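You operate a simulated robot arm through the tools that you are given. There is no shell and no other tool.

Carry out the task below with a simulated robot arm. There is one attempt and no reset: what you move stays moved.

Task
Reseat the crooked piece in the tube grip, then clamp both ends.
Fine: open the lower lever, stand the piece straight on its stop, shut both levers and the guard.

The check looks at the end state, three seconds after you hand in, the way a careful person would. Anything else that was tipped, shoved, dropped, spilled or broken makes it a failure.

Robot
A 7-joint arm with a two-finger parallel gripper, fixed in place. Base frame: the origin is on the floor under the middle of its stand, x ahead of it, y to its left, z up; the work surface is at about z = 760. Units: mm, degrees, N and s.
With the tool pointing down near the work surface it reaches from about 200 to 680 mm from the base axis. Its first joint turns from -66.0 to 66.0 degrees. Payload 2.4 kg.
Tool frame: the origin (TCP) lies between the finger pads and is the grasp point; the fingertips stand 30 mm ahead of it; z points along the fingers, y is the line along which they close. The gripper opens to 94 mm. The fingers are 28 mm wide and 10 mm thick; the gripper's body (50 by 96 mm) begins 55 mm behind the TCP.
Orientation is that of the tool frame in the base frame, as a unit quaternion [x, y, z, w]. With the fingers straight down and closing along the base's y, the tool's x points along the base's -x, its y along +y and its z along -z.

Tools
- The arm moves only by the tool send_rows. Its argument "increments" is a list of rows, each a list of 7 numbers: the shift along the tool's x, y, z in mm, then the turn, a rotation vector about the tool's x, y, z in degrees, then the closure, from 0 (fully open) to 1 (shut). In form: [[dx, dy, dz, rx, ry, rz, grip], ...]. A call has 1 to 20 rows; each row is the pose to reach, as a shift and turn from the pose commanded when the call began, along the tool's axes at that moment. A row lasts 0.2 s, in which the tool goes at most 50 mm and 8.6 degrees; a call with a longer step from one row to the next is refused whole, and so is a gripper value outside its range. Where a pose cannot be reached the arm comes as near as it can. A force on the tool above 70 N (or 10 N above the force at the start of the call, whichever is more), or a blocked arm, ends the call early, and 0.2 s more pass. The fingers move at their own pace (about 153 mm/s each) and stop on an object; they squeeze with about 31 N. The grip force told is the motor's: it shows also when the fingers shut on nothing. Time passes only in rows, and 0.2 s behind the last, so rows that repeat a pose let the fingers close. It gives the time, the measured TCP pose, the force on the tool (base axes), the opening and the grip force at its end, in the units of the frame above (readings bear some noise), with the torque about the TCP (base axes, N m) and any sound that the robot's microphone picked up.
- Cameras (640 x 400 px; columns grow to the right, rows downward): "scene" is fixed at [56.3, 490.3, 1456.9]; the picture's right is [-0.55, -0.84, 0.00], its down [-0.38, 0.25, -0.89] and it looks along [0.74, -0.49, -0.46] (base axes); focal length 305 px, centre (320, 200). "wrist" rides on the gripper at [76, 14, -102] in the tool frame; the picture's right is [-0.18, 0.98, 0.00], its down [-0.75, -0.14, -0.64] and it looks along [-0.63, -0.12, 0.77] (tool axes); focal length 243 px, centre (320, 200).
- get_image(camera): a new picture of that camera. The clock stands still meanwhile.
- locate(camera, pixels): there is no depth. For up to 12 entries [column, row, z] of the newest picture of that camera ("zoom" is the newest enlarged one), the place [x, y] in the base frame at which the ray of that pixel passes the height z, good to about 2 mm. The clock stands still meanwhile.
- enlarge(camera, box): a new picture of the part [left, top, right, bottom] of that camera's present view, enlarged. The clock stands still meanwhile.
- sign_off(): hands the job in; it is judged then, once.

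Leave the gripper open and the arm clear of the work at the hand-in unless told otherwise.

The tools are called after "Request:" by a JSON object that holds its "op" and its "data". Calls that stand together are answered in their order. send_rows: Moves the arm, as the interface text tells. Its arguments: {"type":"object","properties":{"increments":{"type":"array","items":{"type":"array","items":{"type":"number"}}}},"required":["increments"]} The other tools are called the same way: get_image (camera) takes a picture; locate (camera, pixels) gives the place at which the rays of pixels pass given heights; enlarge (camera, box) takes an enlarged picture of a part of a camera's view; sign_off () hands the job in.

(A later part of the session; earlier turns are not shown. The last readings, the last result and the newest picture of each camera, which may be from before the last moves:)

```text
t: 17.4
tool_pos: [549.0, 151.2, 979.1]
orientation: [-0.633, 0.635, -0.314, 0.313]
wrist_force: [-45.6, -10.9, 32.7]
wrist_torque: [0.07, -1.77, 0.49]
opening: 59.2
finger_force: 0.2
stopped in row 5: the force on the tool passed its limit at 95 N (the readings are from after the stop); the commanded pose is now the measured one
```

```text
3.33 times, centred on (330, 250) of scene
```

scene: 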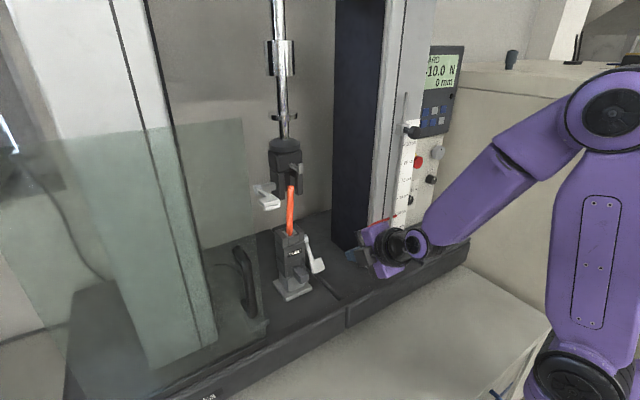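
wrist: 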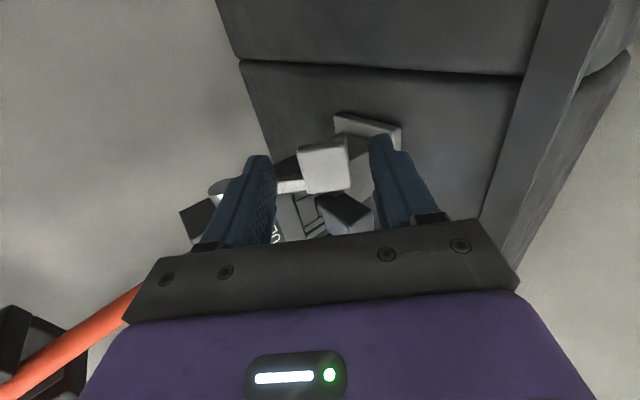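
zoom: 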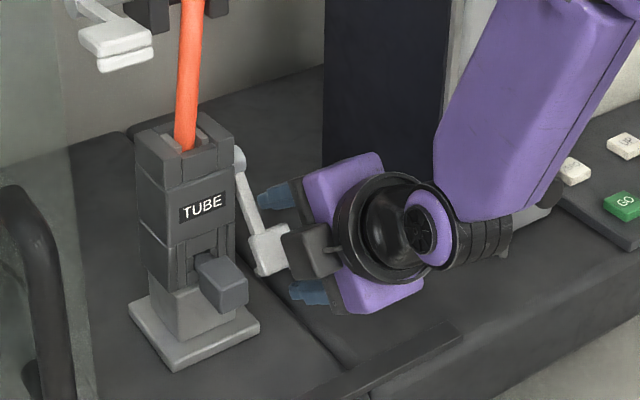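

The upper fingertip pressed on the lever's arm (arm apparently starts at y ≈ 169, my finger edge was right there). I'll back off 20 mm and look at forces, shifting 5 mm to the right (−y).

Request:
{"op": "send_rows", "data": {"increments": [[0, 0, -10, 0, 0, 0, 0.36], [4, 2, -20, 0, 0, 0, 0.36], [5, 3.8, -20, 0, 0, 0, 0.36], [5, 3.8, -20, 0, 0, 0, 0.36]]}}

Request:
{"op": "enlarge", "data": {"camera": "wrist", "box": [180, 90, 440, 250]}}

Request:
{"op": "enlarge", "data": {"camera": "scene", "box": [250, 190, 370, 310]}}

```text
t: 18.4
tool_pos: [532.7, 148.3, 984.7]
orientation: [-0.633, 0.636, -0.313, 0.312]
wrist_force: [0.6, -0.3, 0.2]
wrist_torque: [-0.02, 0.0, -0.02]
opening: 60.1
finger_force: 0.2
```

```text
2.46 times, centred on (310, 170) of wrist
```

zoom: 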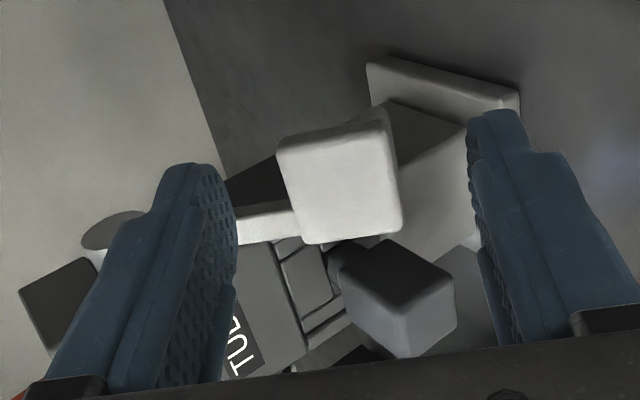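

```text
3.33 times, centred on (310, 250) of scene
```

zoom: 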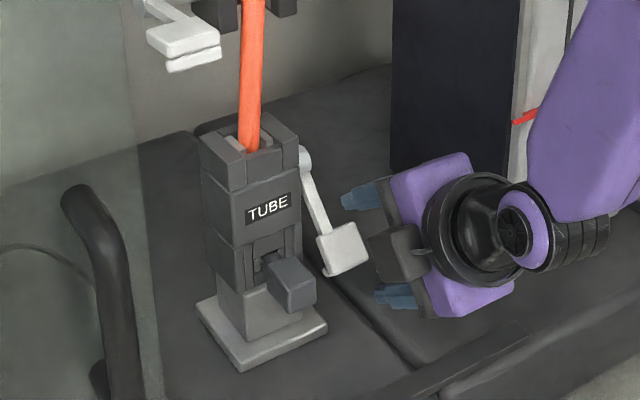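

No contact force now, and the lever did not move when pressed, so this is its shut stop; opening must be the other way (up/forward). I'll advance again with the fingers at y ≈ 146, in small steps.

Request:
{"op": "send_rows", "data": {"increments": [[2, -1, 8, 0, 0, 0, 0.36], [2, -1.8, 16, 0, 0, 0, 0.36], [2, -1.8, 22, 0, 0, 0, 0.36], [2, -1.8, 28, 0, 0, 0, 0.36], [2, -1.8, 33, 0, 0, 0, 0.36], [2, -1.8, 36, 0, 0, 0, 0.36], [2, -1.8, 36, 0, 0, 0, 0.36]]}}

Request:
{"op": "enlarge", "data": {"camera": "wrist", "box": [180, 90, 440, 250]}}

Request:
{"op": "enlarge", "data": {"camera": "scene", "box": [250, 190, 370, 310]}}

```text
t: 20.0
tool_pos: [563.0, 146.8, 964.2]
orientation: [-0.633, 0.635, -0.314, 0.311]
wrist_force: [0.1, -0.4, 0.6]
wrist_torque: [0.03, -0.01, -0.01]
opening: 60.3
finger_force: 0.2
```

```text
2.46 times, centred on (310, 170) of wrist
```

zoom: 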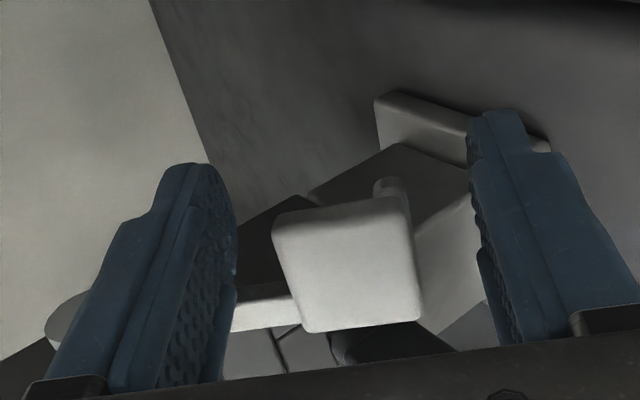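

```text
3.33 times, centred on (310, 250) of scene
```

zoom: 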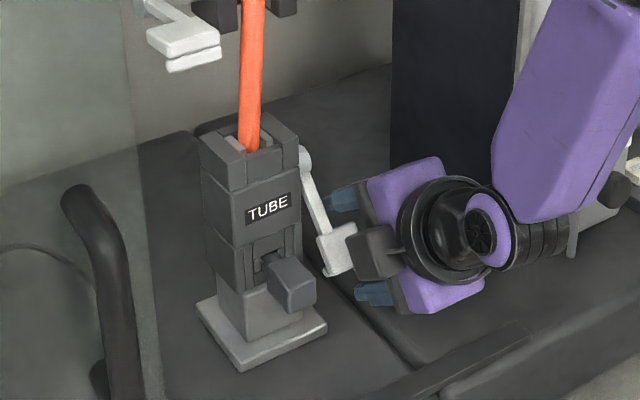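

The fingers straddle the handle without contact. Now I close on it and read the result.

Request:
{"op": "send_rows", "data": {"increments": [[0, 0, 0, 0, 0, 0, 0.6], [0, 0, 0, 0, 0, 0, 0.8], [0, 0, 0, 0, 0, 0, 1]]}}

Request:
{"op": "enlarge", "data": {"camera": "wrist", "box": [180, 90, 440, 250]}}

```text
t: 20.8
tool_pos: [563.3, 145.6, 964.5]
orientation: [-0.633, 0.636, -0.313, 0.312]
wrist_force: [0.6, -0.6, 4.1]
wrist_torque: [0.05, -0.06, -0.04]
opening: 31.2
finger_force: 30.8
```

```text
2.46 times, centred on (310, 170) of wrist
```

zoom: 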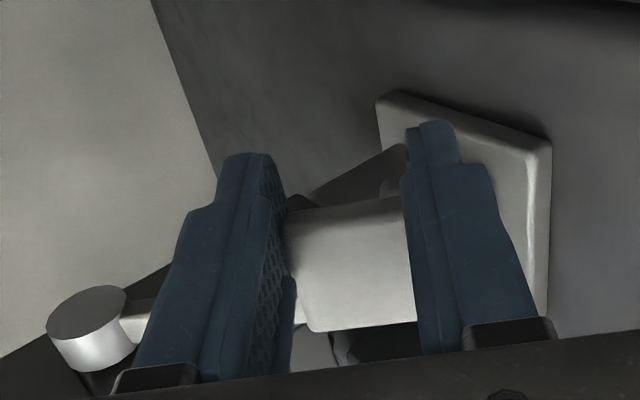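

I have the handle (opening 31 mm, grip 31 N). I'll swing it up about the pivot (612, 1017) by 8° first and read the forces.

Request:
{"op": "send_rows", "data": {"increments": [[0, -0.6, -5, -4, 0, 0, 1], [0, -1.56, -9.88, -8, 0, 0, 1], [0, -1.56, -9.88, -8, 0, 0, 1]]}}

Request:
{"op": "enlarge", "data": {"camera": "wrist", "box": [180, 90, 440, 250]}}

Request:
{"op": "enlarge", "data": {"camera": "scene", "box": [250, 160, 370, 310]}}

```text
t: 21.6
tool_pos: [556.1, 145.9, 971.8]
orientation: [-0.653, 0.656, -0.267, 0.266]
wrist_force: [1.9, -4.4, 1.6]
wrist_torque: [-0.19, -0.02, -0.24]
opening: 31.1
finger_force: 31.1
```

```text
2.46 times, centred on (310, 170) of wrist
```

zoom: 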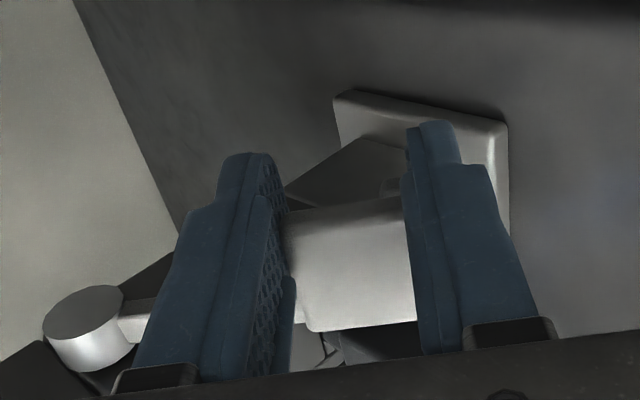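

```text
2.67 times, centred on (310, 235) of scene
```

zoom: 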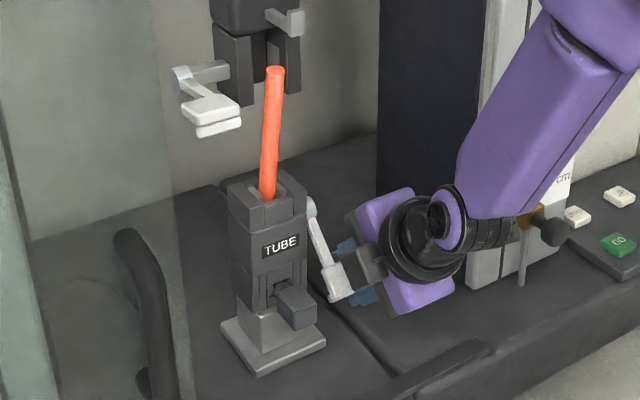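

The lever swings up freely with low force. I'll continue the arc to about 24° total and check again.

Request:
{"op": "send_rows", "data": {"increments": [[0, -0.6, -5, -4, 0, 0, 1], [0, -1.48, -9.92, -8, 0, 0, 1], [0, -2.8, -14.7, -12, 0, 0, 1], [0, -4.41, -19.47, -16, 0, 0, 1], [0, -4.41, -19.47, -16, 0, 0, 1]]}}

Request:
{"op": "get_image", "data": {"camera": "wrist"}}

Request:
{"op": "enlarge", "data": {"camera": "scene", "box": [250, 160, 370, 310]}}

```text
t: 22.8
tool_pos: [538.7, 144.6, 987.8]
orientation: [-0.675, 0.68, -0.205, 0.2]
wrist_force: [25.6, 9.5, 14.7]
wrist_torque: [0.76, -0.22, 0.04]
opening: 31.3
finger_force: 30.9
out of reach, approached as far as the arm can: row 2, 3, 4, 5
```

```text
taken
```

wrist: 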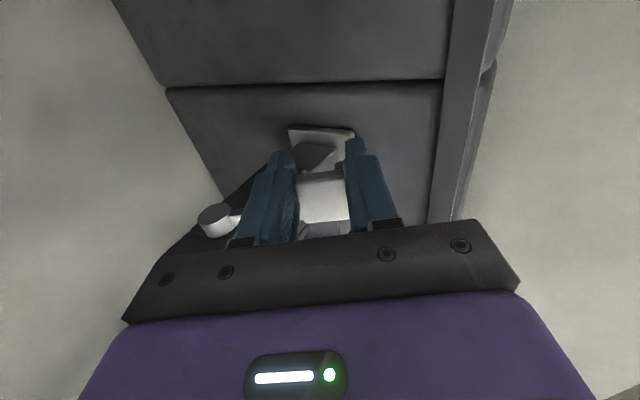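

```text
2.67 times, centred on (310, 235) of scene
```

zoom: 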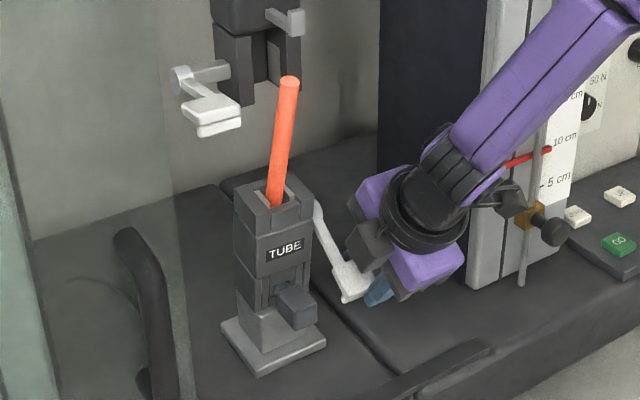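

The lever is opening and the tube leaned a bit further. The arm lags the command and there is a 25 N pull; I'll hold to let it settle, as it did before.

Request:
{"op": "send_rows", "data": {"increments": [[0, 0, 0, 0, 0, 0, 1], [0, 0, 0, 0, 0, 0, 1], [0, 0, 0, 0, 0, 0, 1]]}}

Request:
{"op": "get_image", "data": {"camera": "scene"}}

```text
t: 23.6
tool_pos: [539.4, 143.9, 984.6]
orientation: [-0.675, 0.68, -0.206, 0.199]
wrist_force: [29.1, 14.8, 15.5]
wrist_torque: [0.82, -0.16, 0.03]
opening: 31.0
finger_force: 31.3
```

```text
taken
```

scene: 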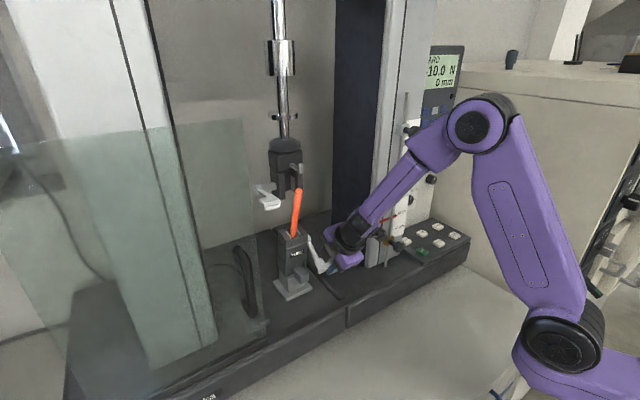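

The arm is straining near its limit in this rolled pose (29 N pull on the lever). The lever is already about 20° open. I'll release it here gently, and back away along the tool axis.

Request:
{"op": "send_rows", "data": {"increments": [[0, 0, 0, 0, 0, 0, 0.55], [0, 0, 0, 0, 0, 0, 0.4], [0, 0, 0, 0, 0, 0, 0.4]]}}

Request:
{"op": "get_image", "data": {"camera": "wrist"}}

Request:
{"op": "enlarge", "data": {"camera": "scene", "box": [250, 160, 370, 310]}}

```text
t: 24.4
tool_pos: [534.5, 141.7, 982.4]
orientation: [-0.676, 0.682, -0.203, 0.194]
wrist_force: [0.5, 0.4, -0.3]
wrist_torque: [-0.04, -0.01, 0.01]
opening: 56.5
finger_force: 0.0
```

```text
taken
```

wrist: 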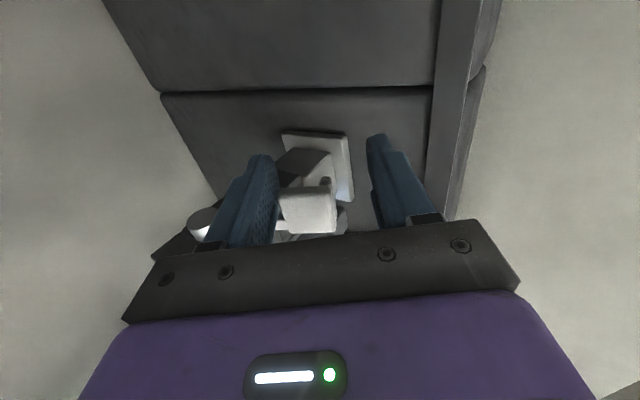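

```text
2.67 times, centred on (310, 235) of scene
```

zoom: 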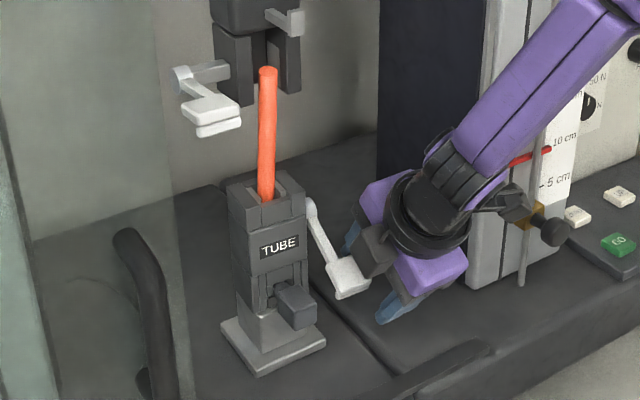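

Released: force is zero and the grip (which flexed elastically under the pull) returned to its place. I'll back away 70 mm along the tool axis and re-inspect.

Request:
{"op": "send_rows", "data": {"increments": [[0, 0, -15, 0, 0, 0, 0.4], [0, 0, -30, 0, 0, 0, 0.4], [0, 0, -50, 0, 0, 0, 0.4], [0, 0, -70, 0, 0, 0, 0.4], [0, 0, -70, 0, 0, 0, 0.4]]}}

Request:
{"op": "get_image", "data": {"camera": "wrist"}}

Request:
{"op": "get_image", "data": {"camera": "scene"}}

Request:
{"op": "enlarge", "data": {"camera": "scene", "box": [255, 215, 345, 305]}}

```text
t: 25.6
tool_pos: [480.2, 149.8, 1031.7]
orientation: [-0.674, 0.677, -0.205, 0.216]
wrist_force: [0.9, 0.0, 0.1]
wrist_torque: [-0.02, 0.0, 0.02]
opening: 56.3
finger_force: 0.0
out of reach, approached as far as the arm can: row 2, 3, 4, 5
```

```text
taken
```

wrist: 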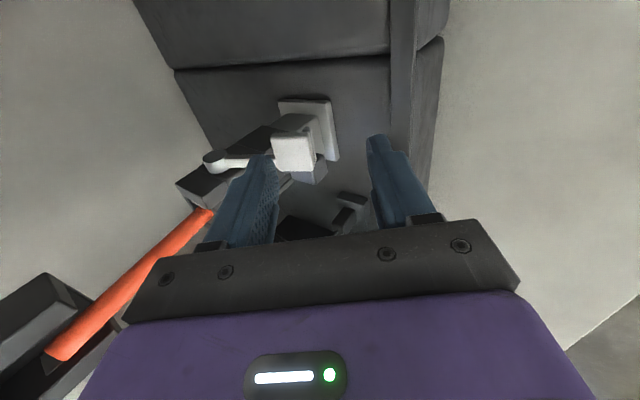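

```text
taken
```

scene: 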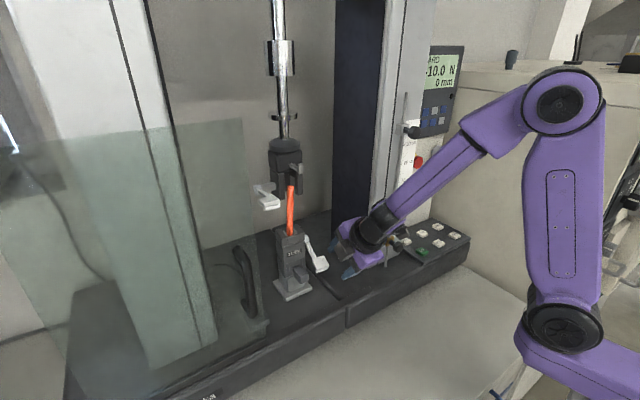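

```text
4.44 times, centred on (300, 260) of scene
```

zoom: 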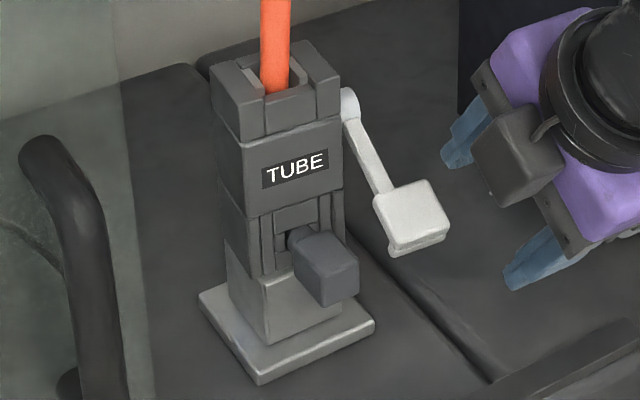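

The grip stands where it was, and the handle has moved up (now at scene (321, 263)). I'll locate the handle in its new place.

Request:
{"op": "locate", "data": {"camera": "scene", "pixels": [[320.7, 263.4, 960], [320.7, 263.4, 1000], [317.5, 272, 950], [328, 268, 950], [315, 259.5, 980], [325, 256.5, 980]]}}

Request:
{"op": "locate", "data": {"camera": "wrist", "pixels": [[293.5, 153, 960], [293.5, 153, 1000], [274, 139, 980], [312, 135, 960], [276, 171, 980], [314, 169, 960], [208, 160, 1017]]}}

Request:
{"op": "enlarge", "data": {"camera": "wrist", "box": [160, 80, 380, 240]}}

```text
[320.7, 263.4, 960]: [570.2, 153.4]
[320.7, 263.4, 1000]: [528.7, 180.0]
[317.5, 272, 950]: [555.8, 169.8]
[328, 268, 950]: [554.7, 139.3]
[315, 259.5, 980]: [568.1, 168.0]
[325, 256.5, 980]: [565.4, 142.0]
```

```text
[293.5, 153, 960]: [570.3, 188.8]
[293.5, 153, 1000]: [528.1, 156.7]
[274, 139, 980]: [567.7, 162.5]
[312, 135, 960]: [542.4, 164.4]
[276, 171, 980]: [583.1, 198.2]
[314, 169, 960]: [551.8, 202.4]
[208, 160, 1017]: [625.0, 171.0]
```

```text
2.50 times, centred on (270, 160) of wrist
```

zoom: 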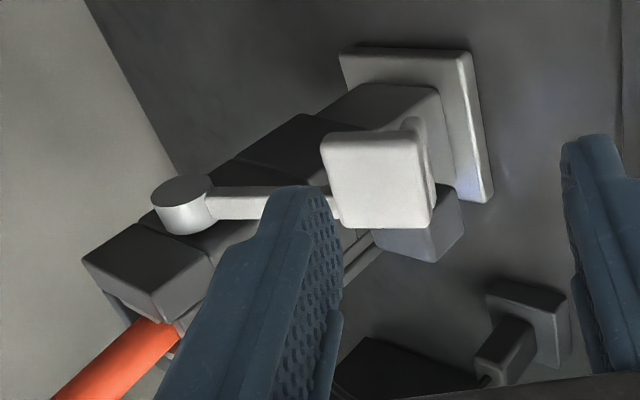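

The handle's face centre is now about (545, 169, 984): the lever is ~26° below level, half open. In this rolled pose the arm is at its limit, so I'll roll the hand back to normal and finish by lifting from below with closed fingers. First roll back by +90°, fingers closing.

Request:
{"op": "send_rows", "data": {"increments": [[0, 0, -5, 0, 0, 8, 0.6], [0, 0, -10, 0, 0, 16, 0.8], [0, 0, -15, 0, 0, 24, 1], [0, 0, -20, 0, 0, 32, 1], [0, 0, -20, 0, 0, 40, 1], [0, 0, -20, 0, 0, 48, 1], [0, 0, -20, 0, 0, 56, 1], [0, 0, -20, 0, 0, 64, 1], [0, 0, -20, 0, 0, 72, 1], [0, 0, -20, 0, 0, 80, 1], [0, 0, -20, 0, 0, 85, 1], [0, 0, -20, 0, 0, 90, 1], [0, 0, -20, 0, 0, 90, 1], [0, 0, -20, 0, 0, 90, 1], [0, 0, -20, 0, 0, 90, 1]]}}

```text
t: 28.8
tool_pos: [470.9, 151.4, 1047.2]
orientation: [0.004, 0.96, -0.007, 0.28]
wrist_force: [-0.1, -0.3, 0.3]
wrist_torque: [-0.01, 0.02, 0.0]
opening: 0.0
finger_force: 31.1
```

Roll is back (tilt ≈ −32°), fingers shut. Now I tilt to −60° and go to a point in front of and below the handle, (490, 163, 945).

Request:
{"op": "send_rows", "data": {"increments": [[8, 3, 20, 0, -6, 0, 1], [16, 5, 40, 0, -12, 0, 1], [24, 7, 60, 0, -18, 0, 1], [32, 10, 80, 0, -24, 0, 1], [38.8, 12, 96.2, 0, -27.5, 0, 1], [38.8, 12, 96.2, 0, -27.5, 0, 1], [38.8, 12, 96.2, 0, -27.5, 0, 1]]}}

Request:
{"op": "get_image", "data": {"camera": "wrist"}}

Request:
{"op": "get_image", "data": {"camera": "scene"}}

```text
t: 30.4
tool_pos: [489.8, 162.7, 945.5]
orientation: [0.002, 0.865, -0.006, 0.502]
wrist_force: [-0.1, 0.1, 0.1]
wrist_torque: [0.02, -0.05, 0.0]
opening: 0.0
finger_force: 30.7
```

```text
taken
```

wrist: 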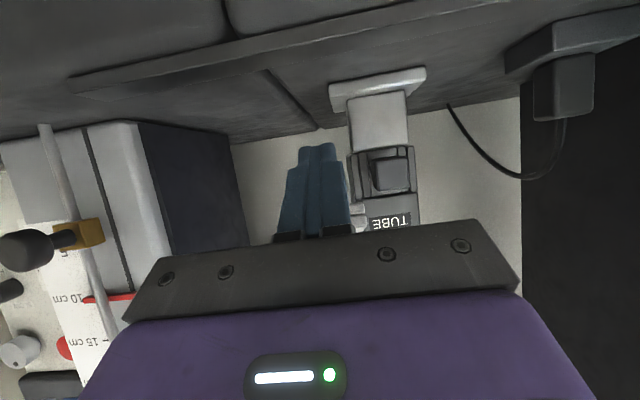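

```text
taken
```

scene: 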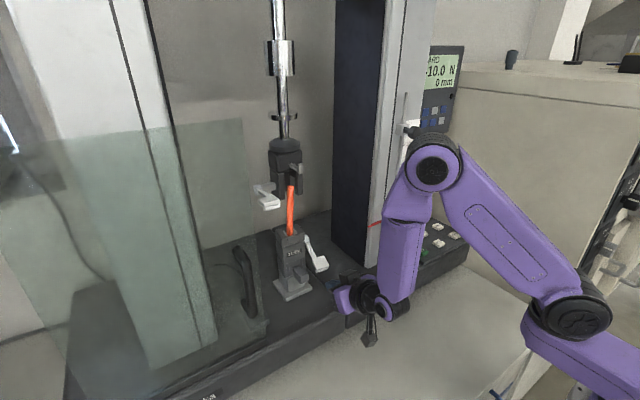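

Clear. Now forward 38 mm under the handle at constant height, watching the force.

Request:
{"op": "send_rows", "data": {"increments": [[-6, 0, 11, 0, 0, 0, 1], [-13, 0, 22, 0, 0, 0, 1], [-19, 0, 32.9, 0, 0, 0, 1], [-19, 0, 32.9, 0, 0, 0, 1]]}}

Request:
{"op": "enlarge", "data": {"camera": "scene", "box": [270, 200, 390, 310]}}

```text
t: 31.4
tool_pos: [529.2, 163.0, 945.4]
orientation: [0.001, 0.866, -0.006, 0.501]
wrist_force: [-0.6, 0.2, 0.2]
wrist_torque: [-0.01, 0.02, -0.03]
opening: 0.0
finger_force: 31.5
```

```text
3.64 times, centred on (330, 255) of scene
```

zoom: 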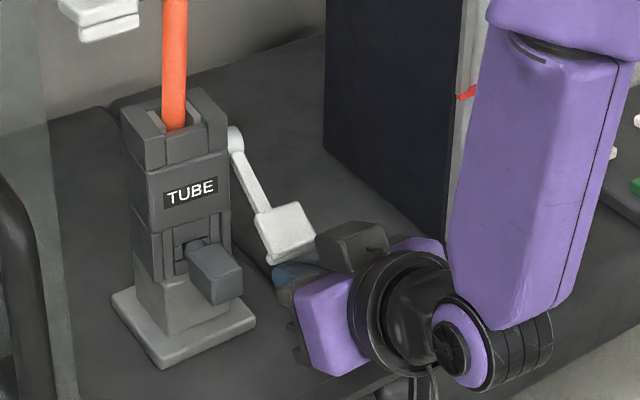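

The fingers are under the handle with no contact. Now I lift in small steps: first 20 mm up.

Request:
{"op": "send_rows", "data": {"increments": [[-5, 0, -3, 0, 0, 0, 1], [-10, 0, -6, 0, 0, 0, 1], [-14, 0, -8, 0, 0, 0, 1], [-17.3, 0, -10, 0, 0, 0, 1], [-17.3, 0, -10, 0, 0, 0, 1]]}}

Request:
{"op": "enlarge", "data": {"camera": "scene", "box": [270, 180, 390, 310]}}

```text
t: 32.6
tool_pos: [528.3, 162.5, 964.3]
orientation: [0.002, 0.865, -0.007, 0.501]
wrist_force: [-1.1, -0.6, -1.5]
wrist_torque: [0.06, -0.02, -0.02]
opening: 0.0
finger_force: 30.8
```

```text
3.08 times, centred on (330, 245) of scene
```

zoom: 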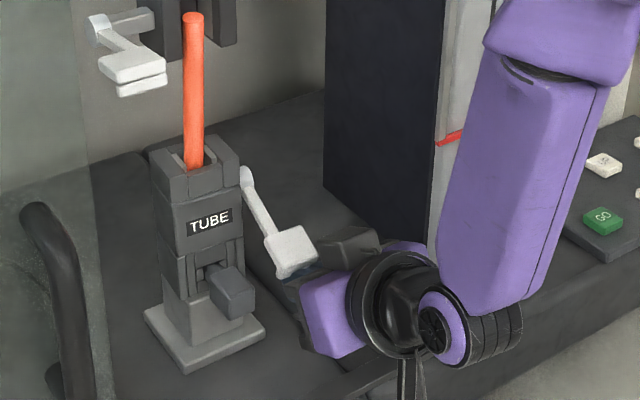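

Only about 2 N so far; the lever rises easily. Continue the arc: 36 mm up and 15 mm back.

Request:
{"op": "send_rows", "data": {"increments": [[-5.8, 0, -8, 0, 0, 0, 1], [-11.8, 0, -15.5, 0, 0, 0, 1], [-17.8, 0, -23, 0, 0, 0, 1], [-23.7, 0, -31, 0, 0, 0, 1], [-23.7, 0, -31, 0, 0, 0, 1]]}}

Request:
{"op": "enlarge", "data": {"camera": "scene", "box": [250, 170, 370, 300]}}

```text
t: 33.8
tool_pos: [511.9, 161.8, 1002.0]
orientation: [0.003, 0.865, -0.008, 0.501]
wrist_force: [0.0, 0.4, 0.2]
wrist_torque: [0.0, 0.02, -0.03]
opening: 0.1
finger_force: 31.5
```

```text
3.08 times, centred on (310, 235) of scene
```

zoom: 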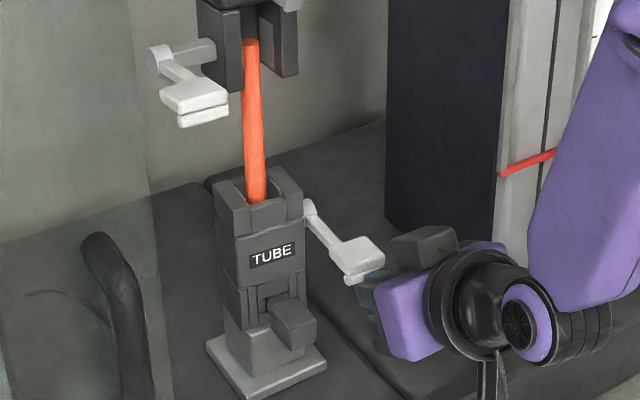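

The lever is about level now, like the open upper one, and the tube has loosened (it leans the other way slightly). I'll lower the fingers a little, retreat, and check that the lever stays open.

Request:
{"op": "send_rows", "data": {"increments": [[4.3, 0, 2.5, 0, 0, 0, 1], [8.7, 0, 5, 0, 0, 0, 1], [18.7, 0, -12, 0, 0, 0, 1], [28.7, 0, -30, 0, 0, 0, 1], [38.7, 0, -47, 0, 0, 0, 1], [38.7, 0, -47, 0, 0, 0, 1]]}}

Request:
{"op": "enlarge", "data": {"camera": "scene", "box": [250, 170, 350, 300]}}

Request:
{"op": "get_image", "data": {"camera": "wrist"}}

```text
t: 35.2
tool_pos: [451.8, 163.9, 990.9]
orientation: [0.002, 0.865, -0.007, 0.501]
wrist_force: [-0.9, -1.0, -0.2]
wrist_torque: [0.02, 0.01, 0.01]
opening: 0.0
finger_force: 30.9
```

```text
3.08 times, centred on (300, 235) of scene
```

zoom: 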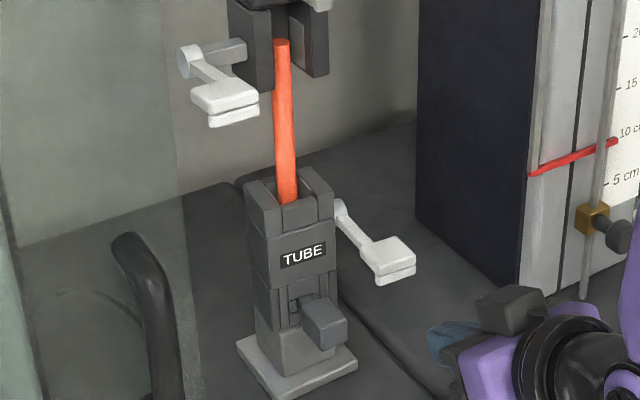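

```text
taken
```

wrist: 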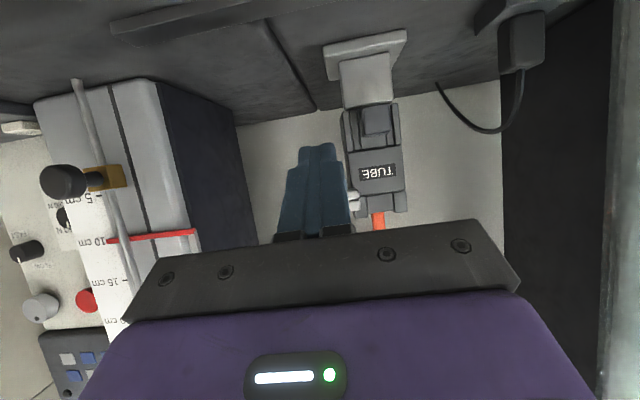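

The lever stays open. Now I move up and back to (400, 200, 1250), tilt −40°, to measure the tube's present lean from the front.

Request:
{"op": "send_rows", "data": {"increments": [[-30, 5, -26, 0, 3, 0, 0.7], [-60, 10, -52, 0, 6, 0, 0.3], [-90, 16, -79, 0, 9, 0, 0], [-120, 21, -105, 0, 12, 0, 0], [-150, 27, -132, 0, 15, 0, 0], [-180, 32, -158, 0, 18, 0, 0], [-198, 36, -174.5, 0, 20, 0, 0], [-198, 36, -174.5, 0, 20, 0, 0], [-198, 36, -174.5, 0, 20, 0, 0]]}}

Request:
{"op": "get_image", "data": {"camera": "wrist"}}

Request:
{"op": "enlarge", "data": {"camera": "wrist", "box": [260, 20, 420, 220]}}

Request:
{"op": "enlarge", "data": {"camera": "scene", "box": [245, 150, 335, 260]}}

```text
t: 37.2
tool_pos: [399.7, 203.0, 1250.2]
orientation: [0.004, 0.939, -0.008, 0.343]
wrist_force: [0.2, -0.1, -0.7]
wrist_torque: [-0.02, 0.02, -0.01]
opening: 93.8
finger_force: 0.0
```

```text
taken
```

wrist: 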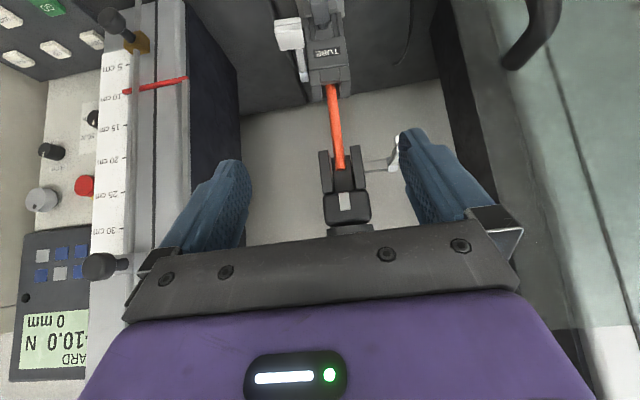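

```text
2.00 times, centred on (340, 120) of wrist
```

zoom: 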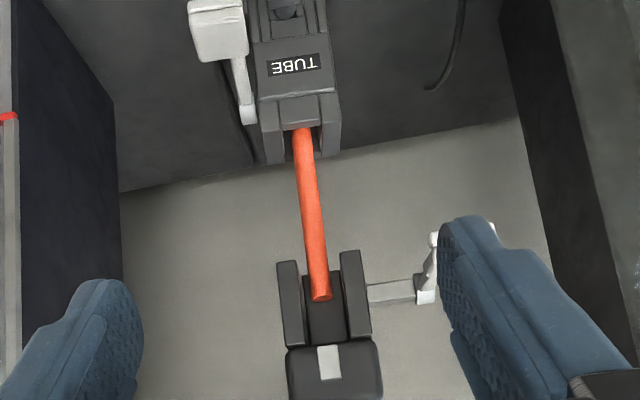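

```text
3.64 times, centred on (290, 205) of scene
```

zoom: 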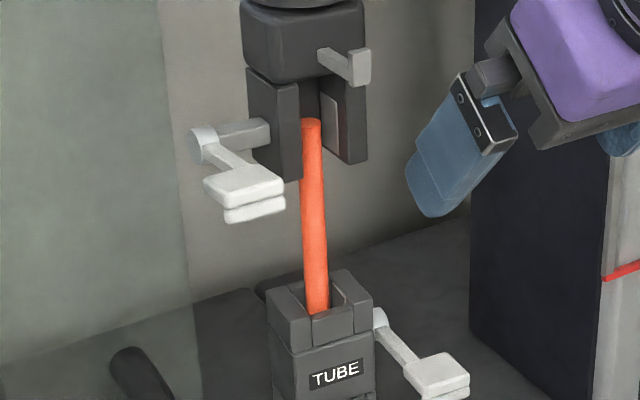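

The tube now seems nearly in line left-right. I'll triangulate its top and mouth again.

Request:
{"op": "locate", "data": {"camera": "wrist", "pixels": [[340, 167, 1150], [340, 167, 1200], [332, 89, 1040], [332, 89, 1060], [322, 152, 1156], [351, 147, 1156], [322, 199, 1200], [369, 199, 1200], [327.5, 83, 1045], [350, 77, 1045]]}}

Request:
{"op": "locate", "data": {"camera": "scene", "pixels": [[287.5, 183.6, 1150], [287.5, 183.6, 1200], [289.5, 235, 1040], [289.5, 235, 1060], [285, 199, 1156], [301, 194.5, 1156]]}}

Request:
{"op": "enlarge", "data": {"camera": "scene", "box": [265, 215, 325, 265]}}

Request:
{"op": "enlarge", "data": {"camera": "wrist", "box": [300, 60, 380, 120]}}

```text
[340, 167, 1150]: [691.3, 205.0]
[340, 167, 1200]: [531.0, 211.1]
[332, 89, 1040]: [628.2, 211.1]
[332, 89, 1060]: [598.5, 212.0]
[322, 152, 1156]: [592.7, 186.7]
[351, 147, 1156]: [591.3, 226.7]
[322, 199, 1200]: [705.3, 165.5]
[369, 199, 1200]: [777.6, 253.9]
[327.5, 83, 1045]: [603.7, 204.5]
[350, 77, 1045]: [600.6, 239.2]
```

```text
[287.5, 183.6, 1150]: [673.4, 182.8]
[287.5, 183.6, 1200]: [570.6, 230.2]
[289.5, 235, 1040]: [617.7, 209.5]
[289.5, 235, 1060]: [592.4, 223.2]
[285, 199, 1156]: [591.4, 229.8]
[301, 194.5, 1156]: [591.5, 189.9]
```

```text
8.00 times, centred on (295, 240) of scene
```

zoom: 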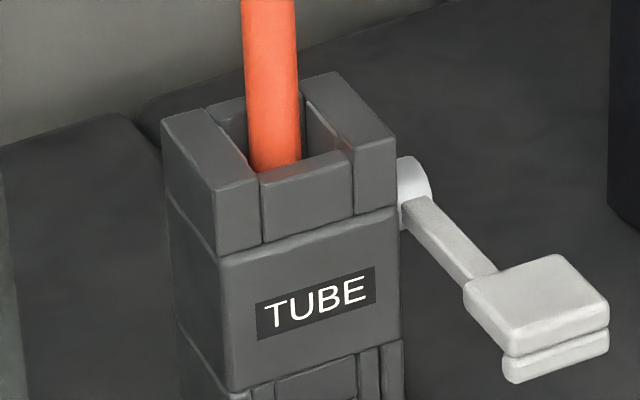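

```text
6.67 times, centred on (340, 90) of wrist
```

zoom: 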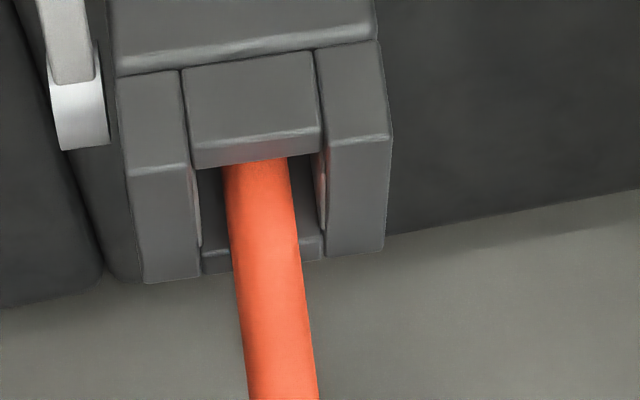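

The tube now appears close to upright. To judge its lean better I'll enlarge the tube's top and the scene view further from the present vantage.

Request:
{"op": "enlarge", "data": {"camera": "wrist", "box": [310, 130, 370, 190]}}

Request:
{"op": "enlarge", "data": {"camera": "wrist", "box": [300, 40, 380, 110]}}

Request:
{"op": "enlarge", "data": {"camera": "scene", "box": [270, 170, 310, 210]}}

Request:
{"op": "enlarge", "data": {"camera": "scene", "box": [270, 205, 310, 245]}}

```text
6.67 times, centred on (340, 160) of wrist
```

zoom: 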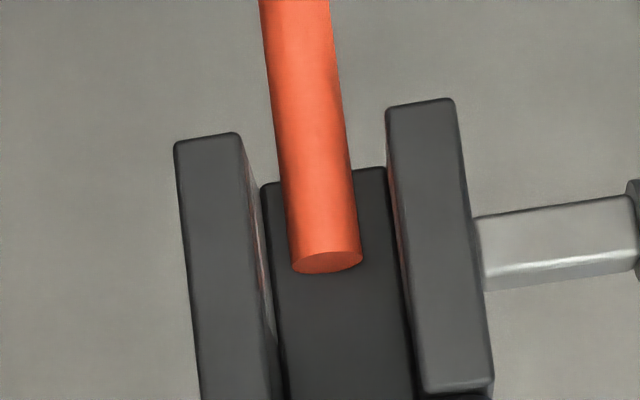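

```text
5.71 times, centred on (340, 75) of wrist
```

zoom: 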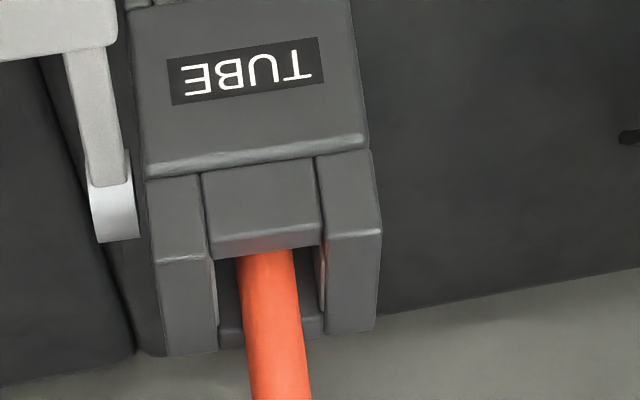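

```text
10.00 times, centred on (290, 190) of scene
```

zoom: 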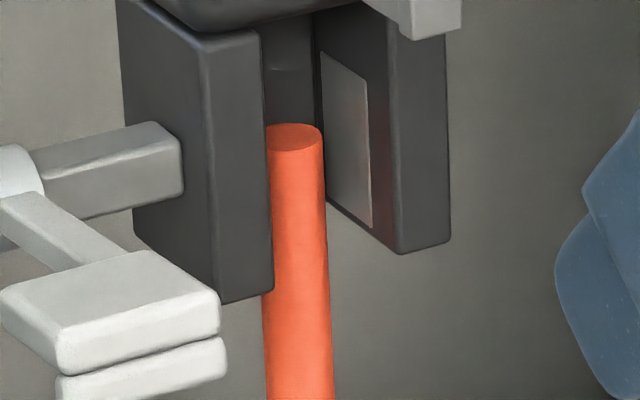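

```text
10.00 times, centred on (290, 225) of scene
```

zoom: 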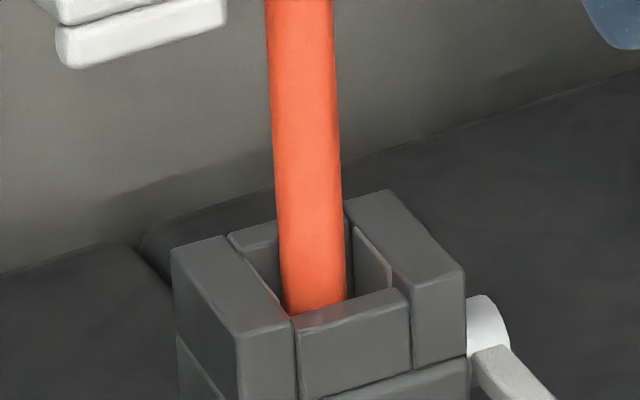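

By the edges in both views, the tube is now upright within about half a degree: after the jaws opened, it dropped onto its flat bottom and stands free, centred in the slot. Next I'll locate the lower lever's handle in its open position, and the upper lever's parts.

Request:
{"op": "locate", "data": {"camera": "scene", "pixels": [[321.9, 252.5, 1000], [321.9, 252.5, 1030], [312.9, 250.6, 1020], [323.5, 246.6, 1020], [331, 252.5, 1020], [319, 258.5, 1020], [263, 199, 1180], [263, 199, 1200], [255, 189, 1180]]}}

Request:
{"op": "locate", "data": {"camera": "wrist", "pixels": [[289, 36, 1000], [289, 36, 1030], [274, 23, 1020], [304, 45, 1020], [303, 80, 1017]]}}

Request:
{"op": "enlarge", "data": {"camera": "wrist", "box": [260, 10, 340, 100]}}

```text
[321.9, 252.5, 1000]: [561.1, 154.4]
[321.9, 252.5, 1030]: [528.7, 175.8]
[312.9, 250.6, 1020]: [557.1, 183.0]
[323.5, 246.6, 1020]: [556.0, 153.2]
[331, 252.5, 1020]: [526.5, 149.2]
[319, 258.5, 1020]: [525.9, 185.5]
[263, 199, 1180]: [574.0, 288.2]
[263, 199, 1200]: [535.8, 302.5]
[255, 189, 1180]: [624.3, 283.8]
```

```text
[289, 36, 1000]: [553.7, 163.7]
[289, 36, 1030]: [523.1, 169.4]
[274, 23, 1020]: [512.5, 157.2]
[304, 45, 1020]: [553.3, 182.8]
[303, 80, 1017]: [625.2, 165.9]
```

```text
4.44 times, centred on (300, 55) of wrist
```

zoom: 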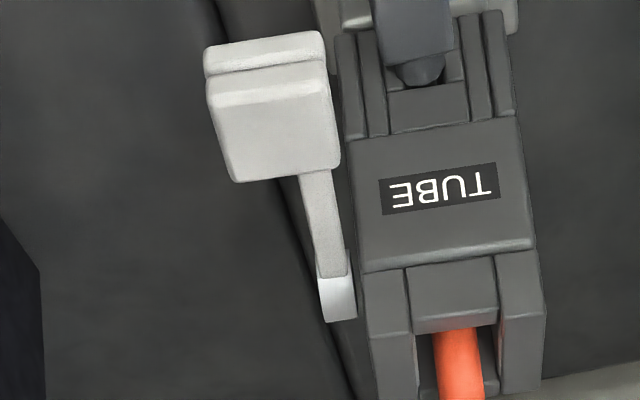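

The open handle's top face lies at x 526–557, y 150–184, z ≈ 1020. I'll now close the fingers and move to 30 mm above it, tilt −40°, then push it down along its arc.

Request:
{"op": "send_rows", "data": {"increments": [[4, -7, 35, 0, 0, 0, 1], [8, -14, 70, 0, 0, 0, 1], [12, -21, 105, 0, 0, 0, 1], [16, -28, 140, 0, 0, 0, 1], [19, -33, 175, 0, 0, 0, 1], [21.4, -37, 210.6, 0, 0, 0, 1], [21.4, -37, 210.6, 0, 0, 0, 1]]}}

Request:
{"op": "get_image", "data": {"camera": "wrist"}}

Request:
{"op": "enlarge", "data": {"camera": "scene", "box": [250, 160, 370, 300]}}

```text
t: 38.8
tool_pos: [518.2, 160.6, 1073.4]
orientation: [0.003, 0.939, -0.006, 0.344]
wrist_force: [-0.8, 0.1, -0.6]
wrist_torque: [-0.01, -0.02, -0.01]
opening: 0.0
finger_force: 31.5
```

```text
taken
```

wrist: 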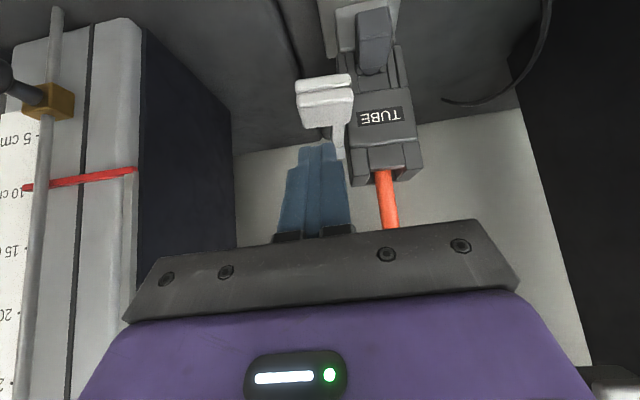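

```text
2.86 times, centred on (310, 230) of scene
```

zoom: 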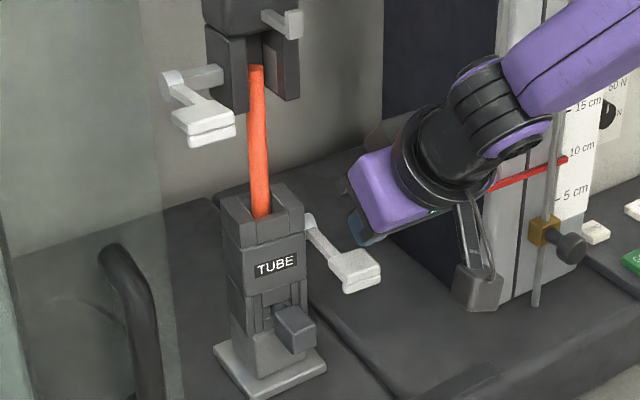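

Tube still upright. I descend to just above the handle, then begin pushing it down along its arc in small steps.

Request:
{"op": "send_rows", "data": {"increments": [[0.7, 2.2, 11, 0, 0, 0, 1], [1.4, 4.4, 21.5, 0, 0, 0, 1], [1.4, 4.4, 21.5, 0, 0, 0, 1]]}}

Request:
{"op": "send_rows", "data": {"increments": [[5, 0, 7, 0, 0, 0, 1], [10.5, 0, 14, 0, 0, 0, 1], [13.3, 0, 19.7, 0, 0, 0, 1], [16, 0, 25.3, 0, 0, 0, 1], [16, 0, 25.3, 0, 0, 0, 1]]}}

Request:
{"op": "enlarge", "data": {"camera": "scene", "box": [250, 160, 370, 300]}}

Request:
{"op": "get_image", "data": {"camera": "wrist"}}

```text
t: 39.6
tool_pos: [531.7, 164.6, 1056.6]
orientation: [0.003, 0.939, -0.006, 0.343]
wrist_force: [-0.2, 0.7, -0.8]
wrist_torque: [0.03, 0.04, 0.01]
opening: 0.0
finger_force: 31.6
```

```text
t: 40.8
tool_pos: [536.3, 166.0, 1026.0]
orientation: [0.003, 0.939, -0.006, 0.343]
wrist_force: [1.1, -0.5, 0.9]
wrist_torque: [-0.04, -0.01, 0.01]
opening: 0.0
finger_force: 31.5
```

```text
2.86 times, centred on (310, 230) of scene
```

zoom: 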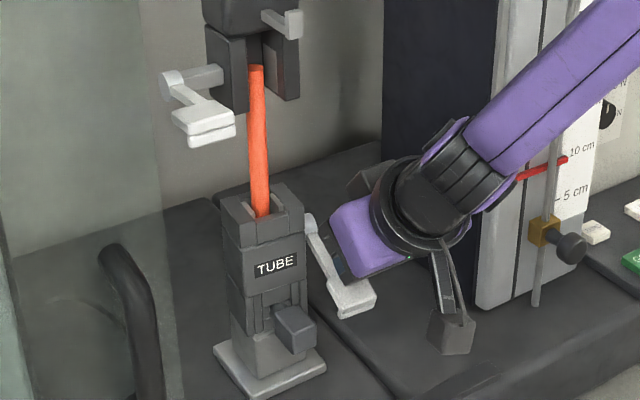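

```text
taken
```

wrist: 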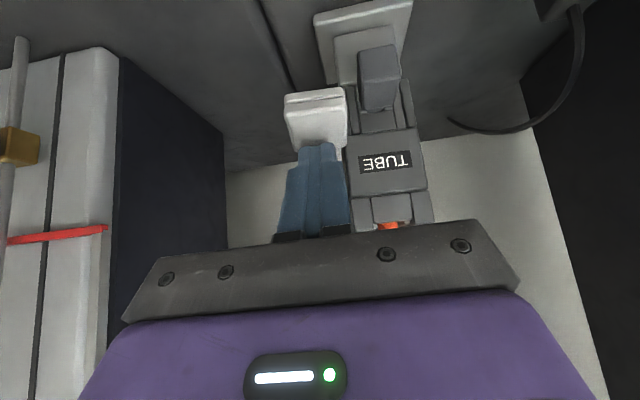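

The lever goes down with almost no force and the tube stays upright. Continue to about 40°, slowly.

Request:
{"op": "send_rows", "data": {"increments": [[1.8, 0, 6, 0, 0, 0, 1], [3.6, 0, 12.1, 0, 0, 0, 1], [4.4, 0, 18.3, 0, 0, 0, 1], [5.1, 0, 24.6, 0, 0, 0, 1], [5.1, 0, 24.6, 0, 0, 0, 1]]}}

Request:
{"op": "enlarge", "data": {"camera": "scene", "box": [250, 160, 370, 300]}}

```text
t: 42.0
tool_pos: [547.9, 163.9, 1004.2]
orientation: [0.003, 0.939, -0.006, 0.343]
wrist_force: [-0.7, 0.0, -0.1]
wrist_torque: [-0.02, -0.01, -0.01]
opening: 0.0
finger_force: 30.9
```

```text
2.86 times, centred on (310, 230) of scene
```

zoom: 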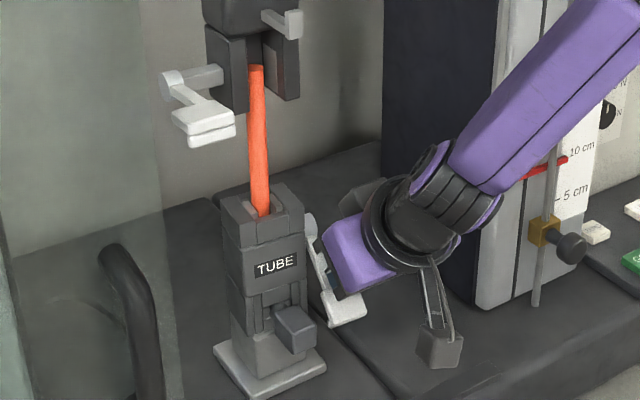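

No force, tube upright. Final part: push to about 52° and a little beyond, until the lever meets its stop.

Request:
{"op": "send_rows", "data": {"increments": [[0.8, 0, 5, 0, 0, 0, 1], [1.6, 0, 9.8, 0, 0, 0, 1], [1.6, 0, 12, 0, 0, 0, 1], [1.6, 0, 14, 0, 0, 0, 1], [1.6, 0, 14, 0, 0, 0, 1]]}}

Request:
{"op": "enlarge", "data": {"camera": "scene", "box": [250, 160, 370, 300]}}

```text
t: 43.2
tool_pos: [556.6, 163.8, 994.8]
orientation: [0.005, 0.938, -0.006, 0.346]
wrist_force: [-11.5, -9.2, 30.5]
wrist_torque: [0.01, -0.74, -0.16]
opening: 0.2
finger_force: 30.9
```

```text
2.86 times, centred on (310, 230) of scene
```

zoom: 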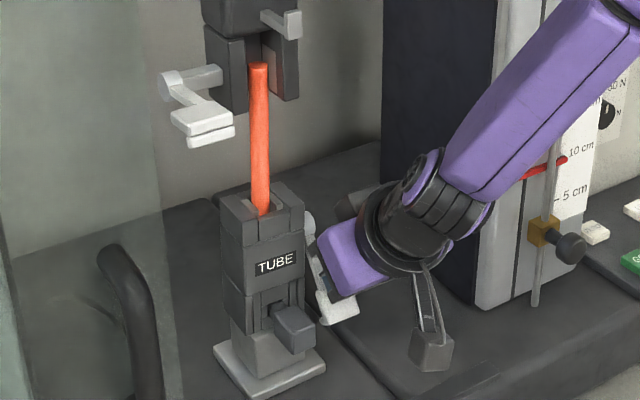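

About 34 N now; the contact is near the top of the arm, so leverage is poor. I'll back off 25 mm and check the lever angle and the tube.

Request:
{"op": "send_rows", "data": {"increments": [[0, 0, -8, 0, 0, 0, 1], [0, 0, -16, 0, 0, 0, 1], [0, 0, -30, 0, 0, 0, 1], [0, 0, -45, 0, 0, 0, 1], [0, 0, -45, 0, 0, 0, 1]]}}

Request:
{"op": "enlarge", "data": {"camera": "scene", "box": [255, 215, 345, 305]}}

Request:
{"op": "enlarge", "data": {"camera": "scene", "box": [260, 170, 320, 250]}}

Request:
{"op": "get_image", "data": {"camera": "wrist"}}

```text
t: 44.4
tool_pos: [526.7, 164.6, 1028.8]
orientation: [0.003, 0.939, -0.007, 0.343]
wrist_force: [-0.6, -0.5, -0.9]
wrist_torque: [0.02, 0.0, 0.0]
opening: 0.0
finger_force: 30.9
```

```text
4.44 times, centred on (300, 260) of scene
```

zoom: 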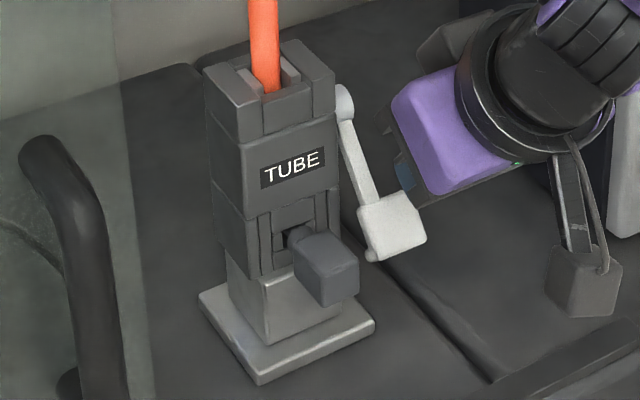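

```text
5.00 times, centred on (290, 210) of scene
```

zoom: 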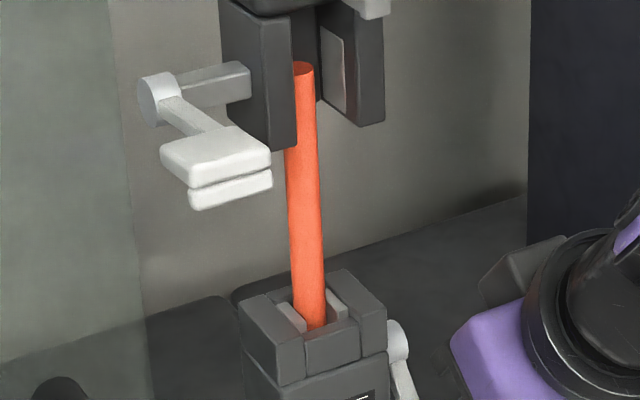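

```text
taken
```

wrist: 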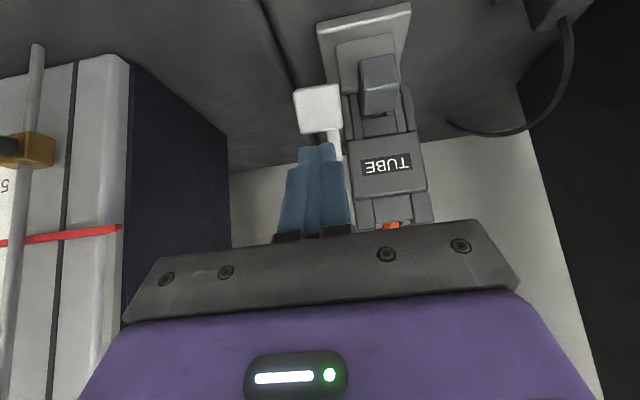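

The lever looks shut again, but the grip body seems shifted by about a pixel compared with before. I'll compare with the same zoom boxes I used earlier.

Request:
{"op": "enlarge", "data": {"camera": "scene", "box": [265, 215, 325, 265]}}

Request:
{"op": "enlarge", "data": {"camera": "scene", "box": [265, 255, 325, 305]}}

Request:
{"op": "enlarge", "data": {"camera": "scene", "box": [270, 170, 310, 210]}}

```text
8.00 times, centred on (295, 240) of scene
```

zoom: 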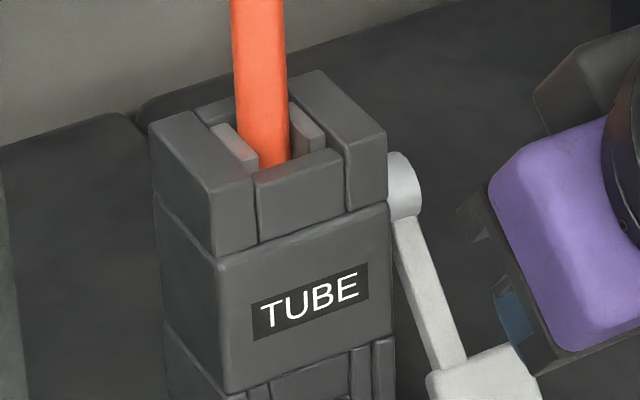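

```text
8.00 times, centred on (295, 280) of scene
```

zoom: 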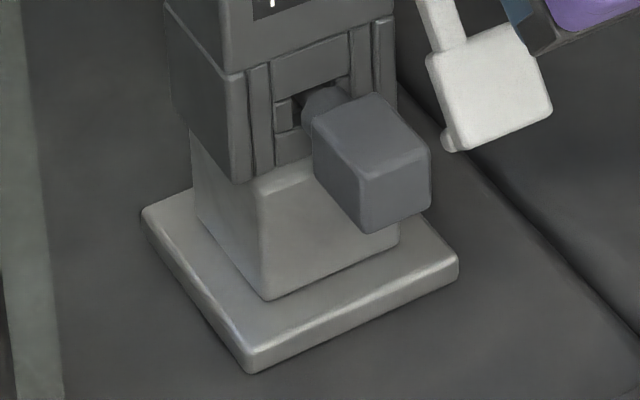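

```text
10.00 times, centred on (290, 190) of scene
```

zoom: 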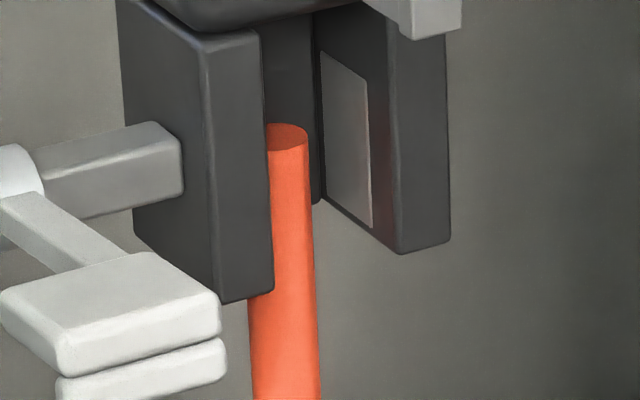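

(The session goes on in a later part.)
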